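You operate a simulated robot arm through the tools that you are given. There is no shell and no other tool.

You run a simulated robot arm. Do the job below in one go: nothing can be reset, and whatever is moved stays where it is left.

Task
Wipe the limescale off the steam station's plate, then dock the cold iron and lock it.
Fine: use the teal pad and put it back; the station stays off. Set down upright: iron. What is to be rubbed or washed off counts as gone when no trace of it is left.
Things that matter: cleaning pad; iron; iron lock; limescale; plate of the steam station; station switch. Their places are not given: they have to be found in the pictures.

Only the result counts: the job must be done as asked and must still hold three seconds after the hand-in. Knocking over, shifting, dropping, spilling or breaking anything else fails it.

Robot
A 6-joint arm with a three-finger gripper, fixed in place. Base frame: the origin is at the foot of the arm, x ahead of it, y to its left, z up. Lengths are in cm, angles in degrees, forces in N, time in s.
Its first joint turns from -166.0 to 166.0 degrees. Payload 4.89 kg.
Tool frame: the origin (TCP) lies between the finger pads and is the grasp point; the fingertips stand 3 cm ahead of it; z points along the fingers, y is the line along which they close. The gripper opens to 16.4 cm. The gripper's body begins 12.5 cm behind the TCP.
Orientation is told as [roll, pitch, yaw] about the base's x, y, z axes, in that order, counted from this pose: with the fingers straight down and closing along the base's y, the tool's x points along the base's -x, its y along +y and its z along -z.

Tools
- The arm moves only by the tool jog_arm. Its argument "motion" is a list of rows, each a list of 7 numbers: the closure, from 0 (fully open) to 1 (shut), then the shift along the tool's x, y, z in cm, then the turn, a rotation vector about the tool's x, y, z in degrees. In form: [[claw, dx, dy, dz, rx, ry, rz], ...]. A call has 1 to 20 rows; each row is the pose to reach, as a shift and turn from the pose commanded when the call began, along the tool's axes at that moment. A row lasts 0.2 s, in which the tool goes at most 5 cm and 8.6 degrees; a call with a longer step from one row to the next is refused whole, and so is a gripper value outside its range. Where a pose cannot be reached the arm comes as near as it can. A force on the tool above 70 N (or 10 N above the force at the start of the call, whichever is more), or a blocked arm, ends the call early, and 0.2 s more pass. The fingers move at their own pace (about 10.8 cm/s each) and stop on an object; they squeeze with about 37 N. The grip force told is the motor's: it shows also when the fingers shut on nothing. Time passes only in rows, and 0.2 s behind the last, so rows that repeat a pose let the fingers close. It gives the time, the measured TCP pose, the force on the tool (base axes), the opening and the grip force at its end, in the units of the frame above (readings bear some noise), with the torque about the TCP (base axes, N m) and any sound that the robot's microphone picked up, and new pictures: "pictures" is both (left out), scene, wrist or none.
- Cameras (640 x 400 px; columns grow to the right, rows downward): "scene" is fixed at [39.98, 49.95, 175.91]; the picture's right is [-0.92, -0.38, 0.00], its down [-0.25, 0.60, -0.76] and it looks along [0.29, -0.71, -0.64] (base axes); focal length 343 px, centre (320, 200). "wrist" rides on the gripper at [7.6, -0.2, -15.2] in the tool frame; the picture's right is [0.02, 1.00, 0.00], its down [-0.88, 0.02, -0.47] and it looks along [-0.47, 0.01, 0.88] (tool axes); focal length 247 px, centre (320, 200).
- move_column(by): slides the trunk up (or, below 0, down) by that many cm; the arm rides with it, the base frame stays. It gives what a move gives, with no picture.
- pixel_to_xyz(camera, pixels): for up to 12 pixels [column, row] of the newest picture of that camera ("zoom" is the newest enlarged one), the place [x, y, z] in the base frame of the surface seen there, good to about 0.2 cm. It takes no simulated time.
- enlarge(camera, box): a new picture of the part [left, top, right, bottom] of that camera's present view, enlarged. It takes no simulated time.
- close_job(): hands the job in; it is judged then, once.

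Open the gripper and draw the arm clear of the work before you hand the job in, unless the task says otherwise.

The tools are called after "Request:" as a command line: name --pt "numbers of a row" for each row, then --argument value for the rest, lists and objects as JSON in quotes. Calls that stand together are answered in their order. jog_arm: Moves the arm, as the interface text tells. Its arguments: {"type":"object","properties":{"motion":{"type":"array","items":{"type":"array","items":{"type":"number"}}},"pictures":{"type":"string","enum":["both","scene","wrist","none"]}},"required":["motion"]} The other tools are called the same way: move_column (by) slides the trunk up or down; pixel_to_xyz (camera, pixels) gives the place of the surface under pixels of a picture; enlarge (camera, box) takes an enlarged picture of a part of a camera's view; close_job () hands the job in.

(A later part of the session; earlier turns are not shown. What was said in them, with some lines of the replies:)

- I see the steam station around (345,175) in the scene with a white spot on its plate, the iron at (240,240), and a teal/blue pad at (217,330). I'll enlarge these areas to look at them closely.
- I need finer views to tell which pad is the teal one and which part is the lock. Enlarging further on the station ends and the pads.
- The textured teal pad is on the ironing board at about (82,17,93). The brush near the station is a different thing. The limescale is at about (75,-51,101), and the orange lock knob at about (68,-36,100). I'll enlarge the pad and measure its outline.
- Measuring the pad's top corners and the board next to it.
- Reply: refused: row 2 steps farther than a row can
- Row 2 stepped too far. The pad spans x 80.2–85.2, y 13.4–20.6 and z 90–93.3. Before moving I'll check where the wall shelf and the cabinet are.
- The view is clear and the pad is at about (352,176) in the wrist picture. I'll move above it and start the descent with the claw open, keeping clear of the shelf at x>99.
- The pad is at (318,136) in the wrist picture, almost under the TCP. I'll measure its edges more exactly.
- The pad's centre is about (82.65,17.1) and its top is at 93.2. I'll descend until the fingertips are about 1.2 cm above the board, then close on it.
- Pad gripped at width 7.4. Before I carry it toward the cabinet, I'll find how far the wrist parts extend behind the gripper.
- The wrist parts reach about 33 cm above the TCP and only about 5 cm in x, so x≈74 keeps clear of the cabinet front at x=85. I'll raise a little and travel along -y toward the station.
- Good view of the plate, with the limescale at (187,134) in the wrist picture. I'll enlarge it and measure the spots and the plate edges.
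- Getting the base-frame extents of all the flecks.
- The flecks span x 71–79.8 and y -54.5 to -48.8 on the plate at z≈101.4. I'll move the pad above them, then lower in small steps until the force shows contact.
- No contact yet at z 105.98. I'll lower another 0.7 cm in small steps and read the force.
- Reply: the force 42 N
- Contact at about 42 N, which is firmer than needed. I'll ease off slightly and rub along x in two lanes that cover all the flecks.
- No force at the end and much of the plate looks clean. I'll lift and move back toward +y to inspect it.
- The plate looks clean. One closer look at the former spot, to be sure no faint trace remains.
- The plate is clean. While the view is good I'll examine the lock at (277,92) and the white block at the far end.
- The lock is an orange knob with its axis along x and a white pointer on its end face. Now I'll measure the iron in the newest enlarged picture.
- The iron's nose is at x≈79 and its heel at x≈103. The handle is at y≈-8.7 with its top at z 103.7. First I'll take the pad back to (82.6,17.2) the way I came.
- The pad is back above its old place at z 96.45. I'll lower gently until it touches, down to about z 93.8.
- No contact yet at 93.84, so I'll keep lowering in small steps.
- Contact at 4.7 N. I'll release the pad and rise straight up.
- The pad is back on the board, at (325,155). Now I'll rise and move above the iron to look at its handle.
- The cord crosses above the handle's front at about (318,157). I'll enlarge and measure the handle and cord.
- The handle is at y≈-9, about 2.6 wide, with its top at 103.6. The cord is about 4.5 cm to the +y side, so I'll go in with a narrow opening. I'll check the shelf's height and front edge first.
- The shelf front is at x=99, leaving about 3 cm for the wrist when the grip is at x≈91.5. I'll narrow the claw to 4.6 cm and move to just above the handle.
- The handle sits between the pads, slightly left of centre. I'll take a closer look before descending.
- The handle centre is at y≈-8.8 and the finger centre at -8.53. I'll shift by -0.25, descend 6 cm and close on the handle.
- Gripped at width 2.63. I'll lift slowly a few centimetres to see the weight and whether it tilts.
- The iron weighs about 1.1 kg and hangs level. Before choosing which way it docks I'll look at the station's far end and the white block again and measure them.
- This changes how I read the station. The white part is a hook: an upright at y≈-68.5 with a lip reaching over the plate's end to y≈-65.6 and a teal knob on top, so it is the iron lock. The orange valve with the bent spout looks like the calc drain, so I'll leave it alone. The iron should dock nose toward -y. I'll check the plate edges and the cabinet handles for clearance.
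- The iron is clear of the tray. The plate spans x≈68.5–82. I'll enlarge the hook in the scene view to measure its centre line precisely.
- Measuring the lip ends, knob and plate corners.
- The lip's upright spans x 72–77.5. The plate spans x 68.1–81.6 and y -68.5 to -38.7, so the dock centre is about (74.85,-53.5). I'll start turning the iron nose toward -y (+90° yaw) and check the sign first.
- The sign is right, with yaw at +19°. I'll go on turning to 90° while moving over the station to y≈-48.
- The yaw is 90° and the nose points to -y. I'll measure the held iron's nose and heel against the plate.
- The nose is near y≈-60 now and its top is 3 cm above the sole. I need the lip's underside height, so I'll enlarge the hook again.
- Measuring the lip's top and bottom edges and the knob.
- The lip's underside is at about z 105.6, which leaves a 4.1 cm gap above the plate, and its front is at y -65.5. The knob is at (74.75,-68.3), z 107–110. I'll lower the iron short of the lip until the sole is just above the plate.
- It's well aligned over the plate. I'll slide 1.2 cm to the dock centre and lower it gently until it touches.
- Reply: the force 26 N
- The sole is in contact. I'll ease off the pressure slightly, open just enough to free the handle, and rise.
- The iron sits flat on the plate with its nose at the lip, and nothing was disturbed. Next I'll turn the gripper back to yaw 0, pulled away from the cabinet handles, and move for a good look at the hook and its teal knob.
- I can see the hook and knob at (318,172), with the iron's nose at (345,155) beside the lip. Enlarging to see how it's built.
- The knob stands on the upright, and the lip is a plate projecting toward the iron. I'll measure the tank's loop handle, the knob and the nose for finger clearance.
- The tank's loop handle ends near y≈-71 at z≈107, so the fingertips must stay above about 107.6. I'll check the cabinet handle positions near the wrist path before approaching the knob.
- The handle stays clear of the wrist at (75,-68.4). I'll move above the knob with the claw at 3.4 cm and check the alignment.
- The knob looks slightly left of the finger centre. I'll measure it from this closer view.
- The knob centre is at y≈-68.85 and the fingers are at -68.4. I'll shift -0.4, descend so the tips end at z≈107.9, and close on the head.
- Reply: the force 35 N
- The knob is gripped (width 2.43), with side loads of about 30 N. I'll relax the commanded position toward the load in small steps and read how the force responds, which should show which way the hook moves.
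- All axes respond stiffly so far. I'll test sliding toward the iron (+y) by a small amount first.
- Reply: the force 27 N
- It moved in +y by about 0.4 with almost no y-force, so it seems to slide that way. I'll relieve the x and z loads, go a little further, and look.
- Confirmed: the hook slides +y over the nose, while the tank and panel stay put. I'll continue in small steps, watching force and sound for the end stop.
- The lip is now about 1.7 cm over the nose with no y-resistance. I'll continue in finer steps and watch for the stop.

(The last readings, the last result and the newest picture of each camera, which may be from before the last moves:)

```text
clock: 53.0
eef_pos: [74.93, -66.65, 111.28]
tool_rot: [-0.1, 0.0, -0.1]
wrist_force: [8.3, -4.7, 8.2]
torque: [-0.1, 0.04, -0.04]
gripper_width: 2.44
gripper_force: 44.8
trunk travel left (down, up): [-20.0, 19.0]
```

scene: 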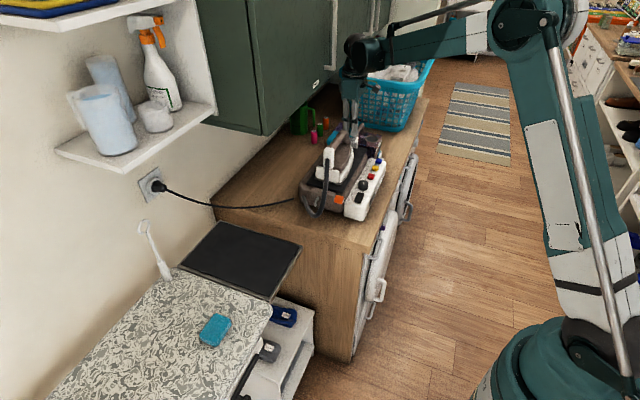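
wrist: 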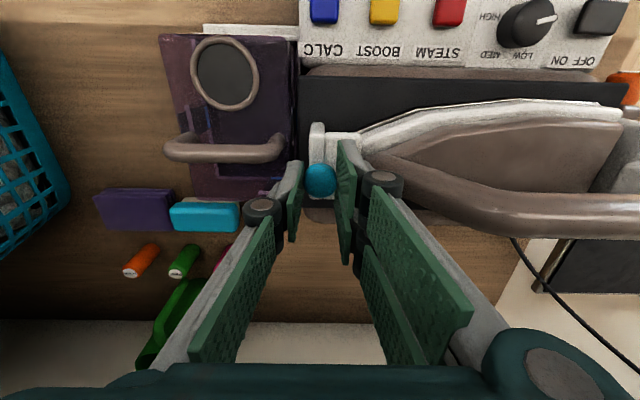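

The y-force is still low at -4.7 N. Another fine advance.

Request:
jog_arm --pt "0.9 -0.02 0.1 -0.02 0 0 0" --pt "0.9 -0.02 0.2 -0.02 0 0 0" --pt "0.9 -0.02 0.3 -0.02 0 0 0" --pictures "both"

Request:
enlarge --camera "wrist" --box '[240, 90, 400, 230]'

Request:
enlarge --camera "scene" --box '[300, 115, 390, 225]'

```text
clock: 53.8
eef_pos: [75.01, -66.31, 111.22]
tool_rot: [0.0, 0.0, 0.1]
wrist_force: [13.1, -3.4, 29.5]
torque: [0.01, -0.26, 0.0]
gripper_width: 2.45
gripper_force: 45.2
trunk travel left (down, up): [-20.0, 19.0]
```

scene: 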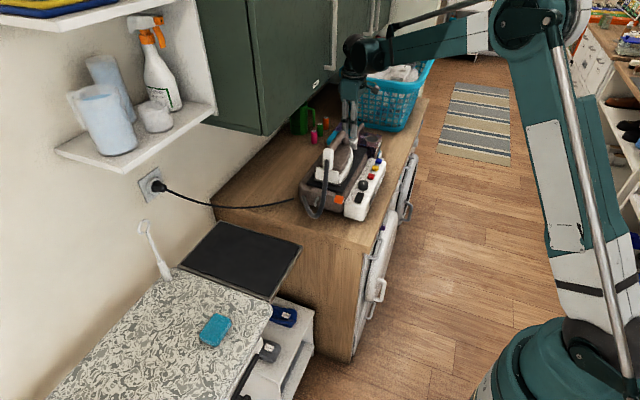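
wrist: 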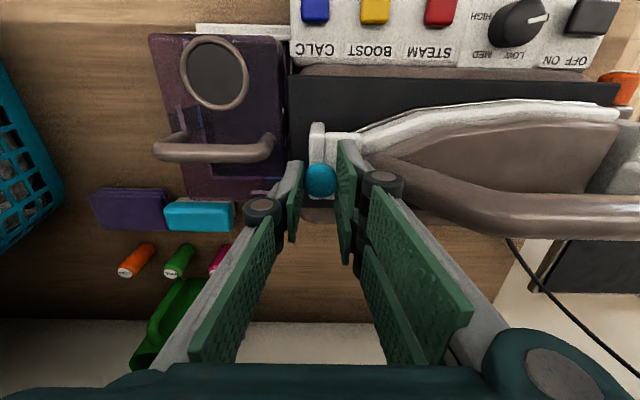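

```text
2.86 times, centred on (320, 160) of wrist
```

zoom: 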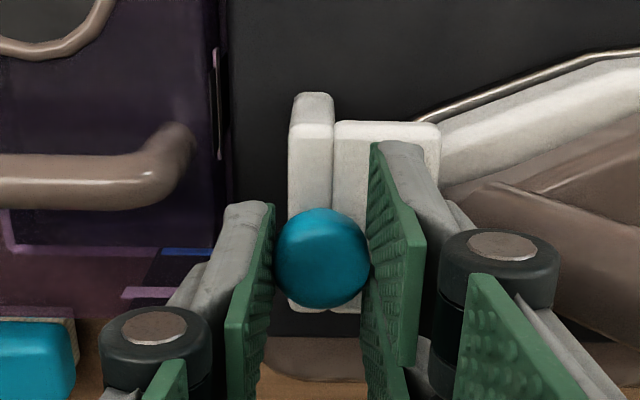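

```text
3.64 times, centred on (345, 170) of scene
```

zoom: 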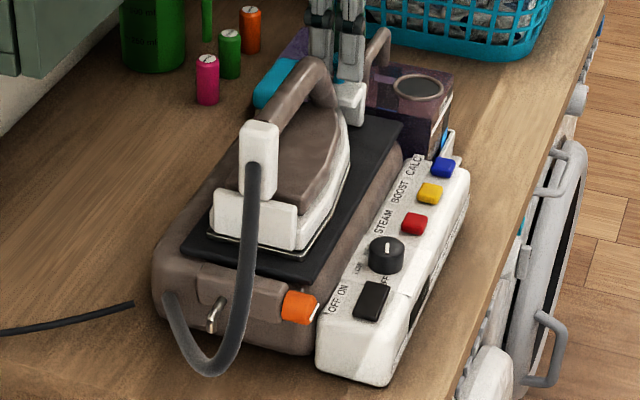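

The iron is unmoved and the hook is about 2.5 cm advanced. I'll relieve the upward load and continue finely.

Request:
jog_arm --pt "0.9 -0.05 0.05 -0.1 0 0 0" --pt "0.9 -0.05 0.1 -0.1 0 0 0" --pt "0.9 -0.05 0.2 -0.1 0 0 0" --pt "0.9 -0.05 0.3 -0.1 0 0 0" --pictures "none"

```text
clock: 54.8
eef_pos: [74.95, -66.06, 111.25]
tool_rot: [0.0, 0.0, 0.0]
wrist_force: [5.1, -3.8, -7.0]
torque: [-0.23, -0.35, 0.02]
gripper_width: 2.44
gripper_force: 44.9
trunk travel left (down, up): [-20.0, 19.0]
```

Still sliding freely at y≈-66.06. I'll advance another 0.3 cm and look.

Request:
jog_arm --pt "0.9 -0.02 0.1 0.02 0 0 0" --pt "0.9 -0.02 0.2 0.02 0 0 0" --pt "0.9 -0.02 0.3 0.02 0 0 0" --pictures "both"

Request:
enlarge --camera "wrist" --box '[240, 90, 400, 230]'

Request:
enlarge --camera "scene" --box '[300, 115, 390, 225]'

```text
clock: 55.6
eef_pos: [75.02, -65.76, 111.15]
tool_rot: [0.0, 0.0, 0.0]
wrist_force: [3.2, -6.2, -8.3]
torque: [-0.14, 0.01, 0.0]
gripper_width: 2.44
gripper_force: 45.1
trunk travel left (down, up): [-20.0, 19.0]
```

scene: 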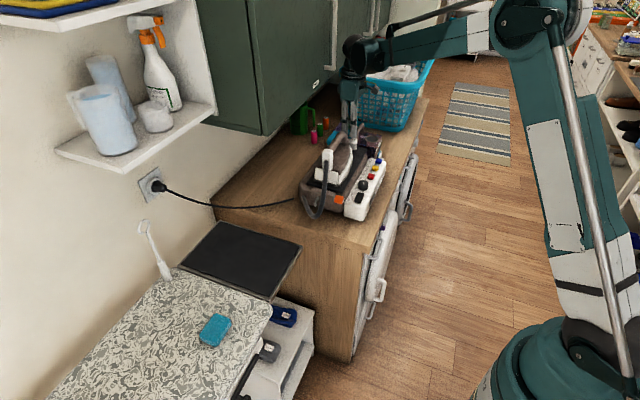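
wrist: 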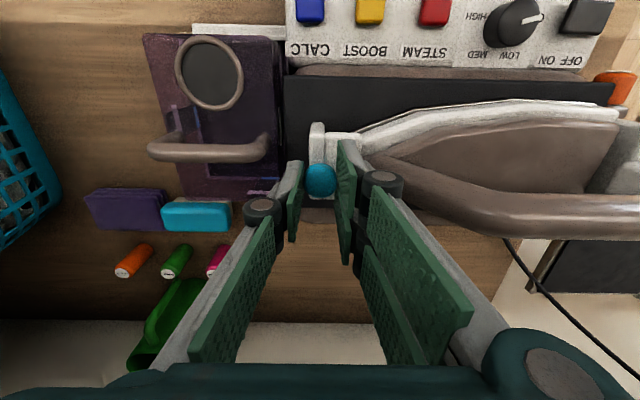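

```text
2.86 times, centred on (320, 160) of wrist
```

zoom: 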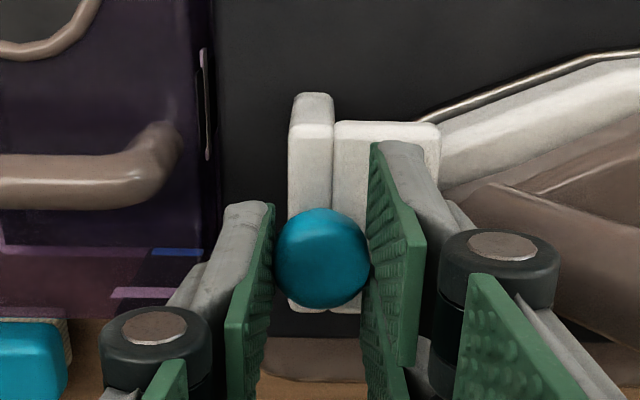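

```text
3.64 times, centred on (345, 170) of scene
```

zoom: 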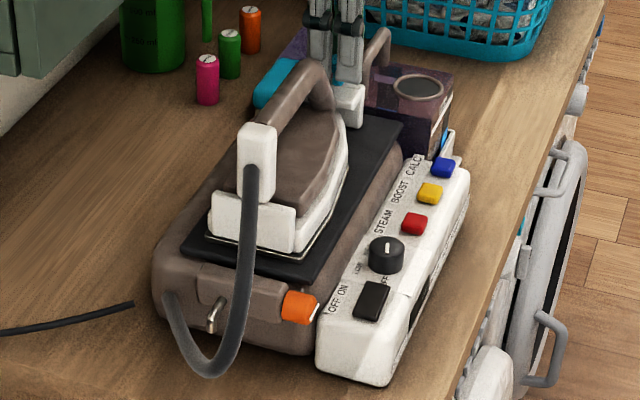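

The iron seems to have shifted by a few tenths of a centimetre in +y (heel top from row 118 to 123 in the zoom), so the hook is now touching it. I'll measure the iron's position before going on.

Request:
pixel_to_xyz --camera "zoom" --pixels '[[257, 150], [250, 222], [215, 215], [285, 225], [345, 100], [330, 150], [258, 132]]'

Request:
pixel_to_xyz --camera "wrist" --pixels '[[360, 130], [370, 150], [335, 137], [352, 135], [320, 178], [318, 130]]'

```text
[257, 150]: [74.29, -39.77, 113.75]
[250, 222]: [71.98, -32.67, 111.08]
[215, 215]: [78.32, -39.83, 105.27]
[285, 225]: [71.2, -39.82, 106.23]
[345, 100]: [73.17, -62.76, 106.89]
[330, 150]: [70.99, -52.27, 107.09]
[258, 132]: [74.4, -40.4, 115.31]
```

```text
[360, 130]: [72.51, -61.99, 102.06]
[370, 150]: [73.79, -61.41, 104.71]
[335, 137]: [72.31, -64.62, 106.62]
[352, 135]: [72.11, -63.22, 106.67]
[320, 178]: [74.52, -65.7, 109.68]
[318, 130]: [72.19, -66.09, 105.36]
```

The iron has moved about 0.5 cm with its heel at y≈-39.8, still on the plate (edge at -38.7), and it is straight. I'll advance very finely to find the stop, with a hard stop showing as a sharp rise in y-force.

Request:
jog_arm --pt "0.9 0 0.07 0.03 0 0 0" --pt "0.9 0 0.14 0.03 0 0 0" --pt "0.9 0 0.2 0.03 0 0 0" --pt "0.9 0 0.2 0.03 0 0 0" --pictures "none"

```text
clock: 56.6
eef_pos: [74.9, -65.51, 111.15]
tool_rot: [0.0, 0.0, 0.0]
wrist_force: [-3.8, -6.1, -8.5]
torque: [-0.2, 0.05, -0.01]
gripper_width: 2.47
gripper_force: 45.2
trunk travel left (down, up): [-20.0, 19.0]
```

No stop yet, with about 6 N in y. Continuing finely.

Request:
jog_arm --pt "0.9 -0.02 0.07 0.03 0 0 0" --pt "0.9 -0.02 0.14 0.03 0 0 0" --pt "0.9 -0.02 0.2 0.03 0 0 0" --pt "0.9 -0.02 0.2 0.03 0 0 0" --pictures "both"

Request:
enlarge --camera "scene" --box '[300, 115, 390, 225]'

Request:
enlarge --camera "wrist" --box '[240, 90, 400, 230]'

```text
clock: 57.6
eef_pos: [75.0, -65.57, 111.22]
tool_rot: [0.1, 0.0, 0.0]
wrist_force: [-8.1, -27.0, -2.6]
torque: [-0.74, 0.43, 0.01]
gripper_width: 2.46
gripper_force: 45.3
trunk travel left (down, up): [-20.0, 19.0]
```

scene: 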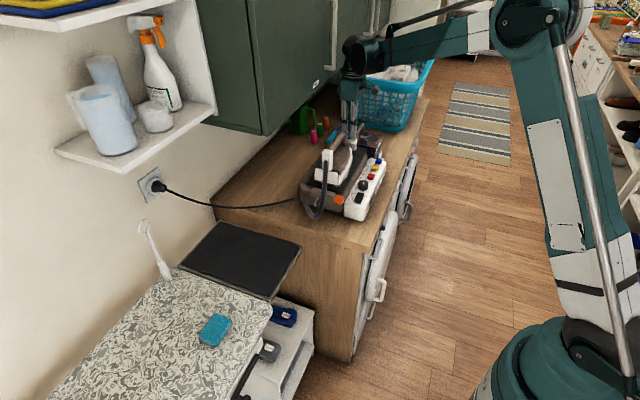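
wrist: 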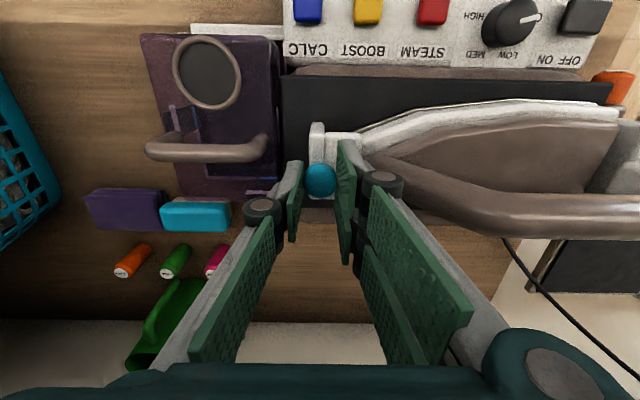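

```text
3.64 times, centred on (345, 170) of scene
```

zoom: 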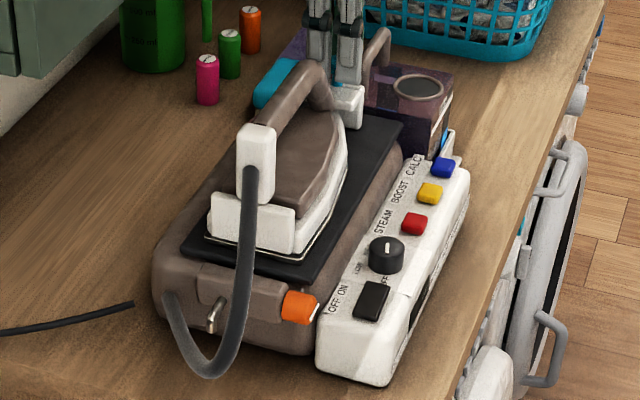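

```text
2.86 times, centred on (320, 160) of wrist
```

zoom: 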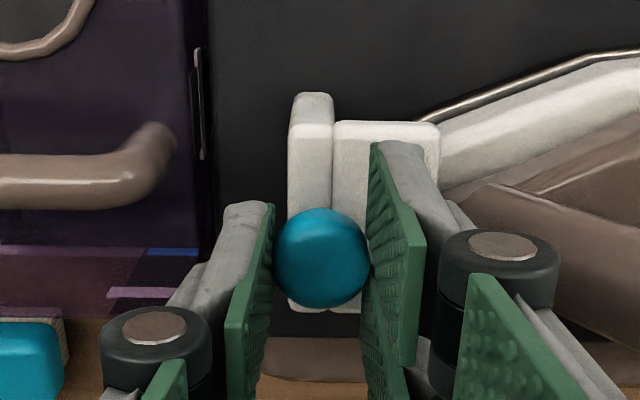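

The y-force jumped to 27 N with no further motion, so that is the end stop: the hook is fully over the nose. I'll relieve the load, open just enough to clear the knob, and rise straight up.

Request:
jog_arm --pt "0.9 0 -0.12 0 0 0 0" --pt "0.85 0 -0.12 0 0 0 0" --pt "0.82 0 -0.12 0 0 0 0" --pt "0.82 0 -0.12 0 0 0 0" --pt "0.82 0 -0.12 -1 0 0 0" --pt "0.82 0 -0.12 -3 0 0 0" --pt "0.82 0 -0.12 -7 0 0 0" --pt "0.82 3 -0.12 -10 0 0 0" --pt "0.82 6 -0.12 -12 0 0 0" --pt "0.82 6 -0.12 -12 0 0 0"

Request:
enlarge --camera "wrist" --box '[270, 100, 420, 200]'

Request:
enlarge --camera "scene" --box '[300, 115, 390, 225]'

```text
clock: 59.8
eef_pos: [68.82, -65.16, 123.42]
tool_rot: [0.0, 0.0, -0.1]
wrist_force: [-1.5, -0.2, 1.1]
torque: [-0.06, -0.17, 0.01]
gripper_width: 2.94
gripper_force: 0.1
trunk travel left (down, up): [-20.0, 19.0]
```

scene: 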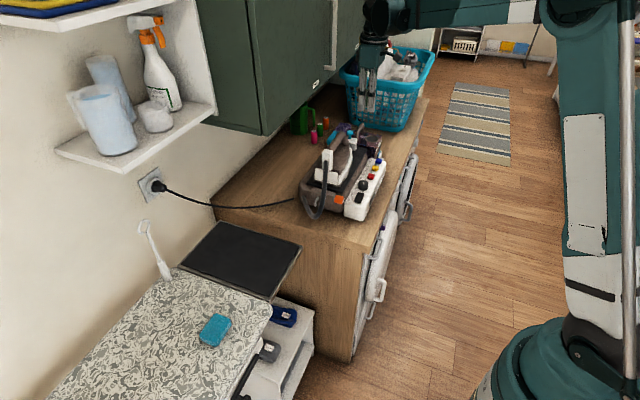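
wrist: 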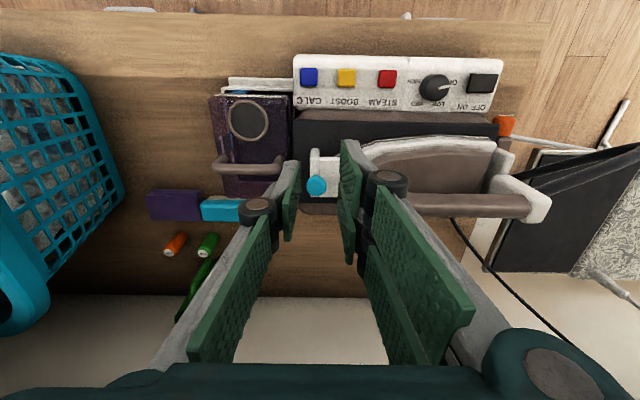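

```text
4.00 times, centred on (345, 150) of wrist
```

zoom: 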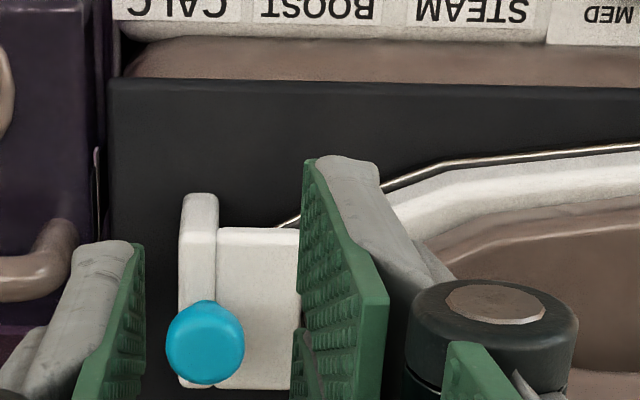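

```text
3.64 times, centred on (345, 170) of scene
```

zoom: 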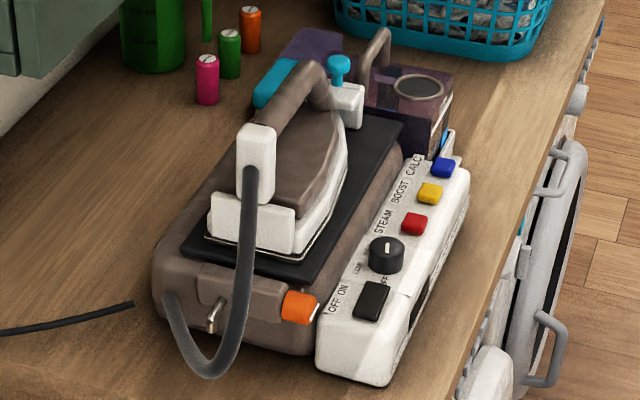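

The hook stays over the nose and everything else is in place. I'll draw the arm clear and open the claw, then do a final check.

Request:
jog_arm --pt "0.7 3 1 -3 0 0 0" --pt "0.5 6 3 -6 0 0 0" --pt "0.3 9 5 -9 0 0 0" --pt "0.1 12 8 -11 0 0 0" --pt "0 14 11 -13 0 0 0" --pt "0 14 11 -13 0 0 0"

Request:
enlarge --camera "wrist" --box '[180, 60, 460, 240]'

Request:
enlarge --camera "scene" --box '[328, 118, 388, 158]'

Request:
enlarge --camera "scene" --box '[295, 115, 395, 225]'

```text
clock: 61.2
eef_pos: [55.06, -54.46, 136.31]
tool_rot: [0.0, 0.0, 0.0]
wrist_force: [-1.6, 1.3, 1.2]
torque: [-0.21, -0.15, 0.0]
gripper_width: 16.38
gripper_force: 0.0
trunk travel left (down, up): [-20.0, 19.0]
```

scene: 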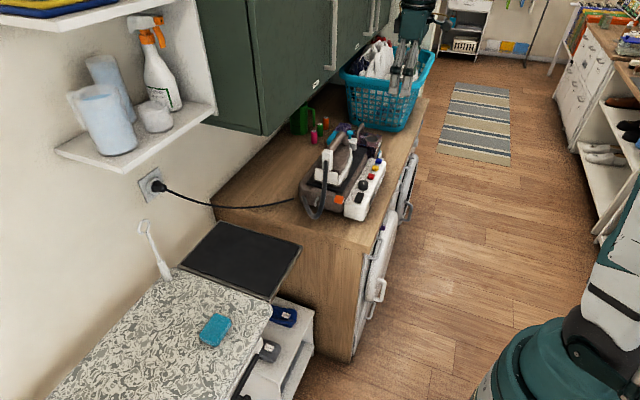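
wrist: 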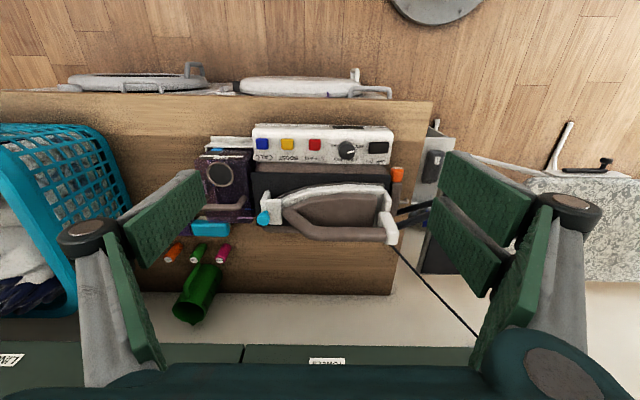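

```text
2.22 times, centred on (320, 150) of wrist
```

zoom: 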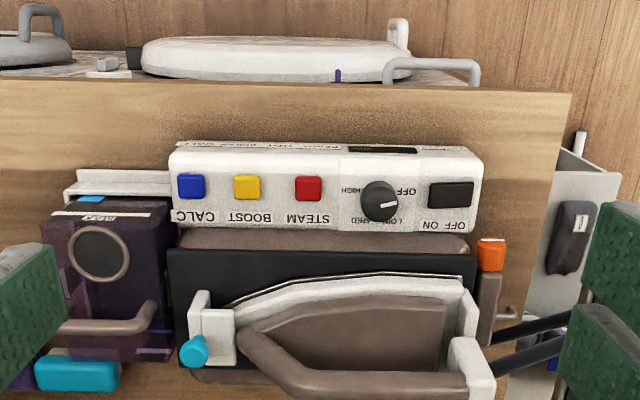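

```text
10.00 times, centred on (358, 138) of scene
```

zoom: 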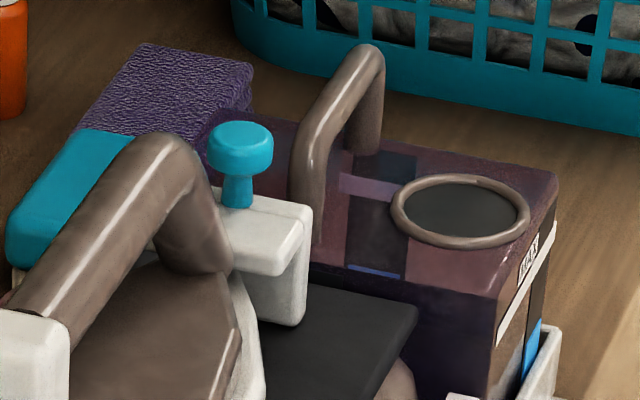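

```text
3.64 times, centred on (345, 170) of scene
```

zoom: 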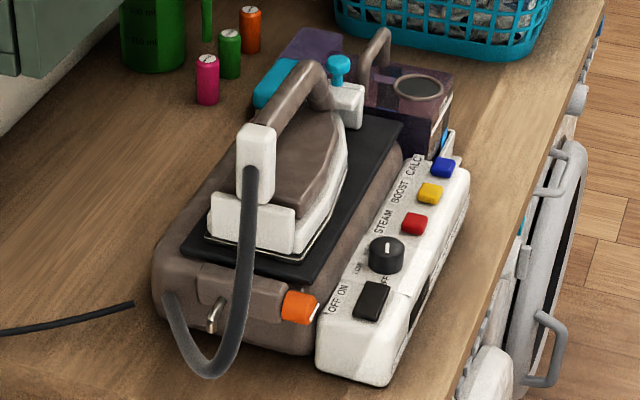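

The final check looks right. The iron sits flat on the clean plate with the hook over its nose, the switch is untouched, and the teal pad is back on the board at (214,330). The claw is open and the arm is clear, so I'm handing the job in.

Request:
close_job

```text
The job is handed in.
```

I wiped the limescale off the steam station's plate, docked the iron on it, locked it, and handed the job in. No verdict came back with the hand-in, so what follows is what I saw before it.

- **Limescale:** I rubbed it off with the teal pad. Enlarged views of the plate afterwards showed no trace left.
- **Teal pad:** it is back on the ironing board where it was, to within about 0.2 cm.
- **Iron:** it is sole-down on the plate, with its nose toward the lock. Closing the lock pushed it about 0.7 cm, and it is still fully on the plate.
- **Lock:** I took the white hook with the teal knob to be the iron lock. I slid it over the iron's nose until it reached a firm stop, and it stayed there when I let go.
- **Orange knob:** I took it, with the bent spout beside it, to be the calc drain, so I left it alone. That was judged from its shape, as it had no label I could read.
- **Station switch:** I never touched it, so the station stays as it was.

I saw nothing else shifted or knocked over. The gripper was open and the arm clear at the hand-in.
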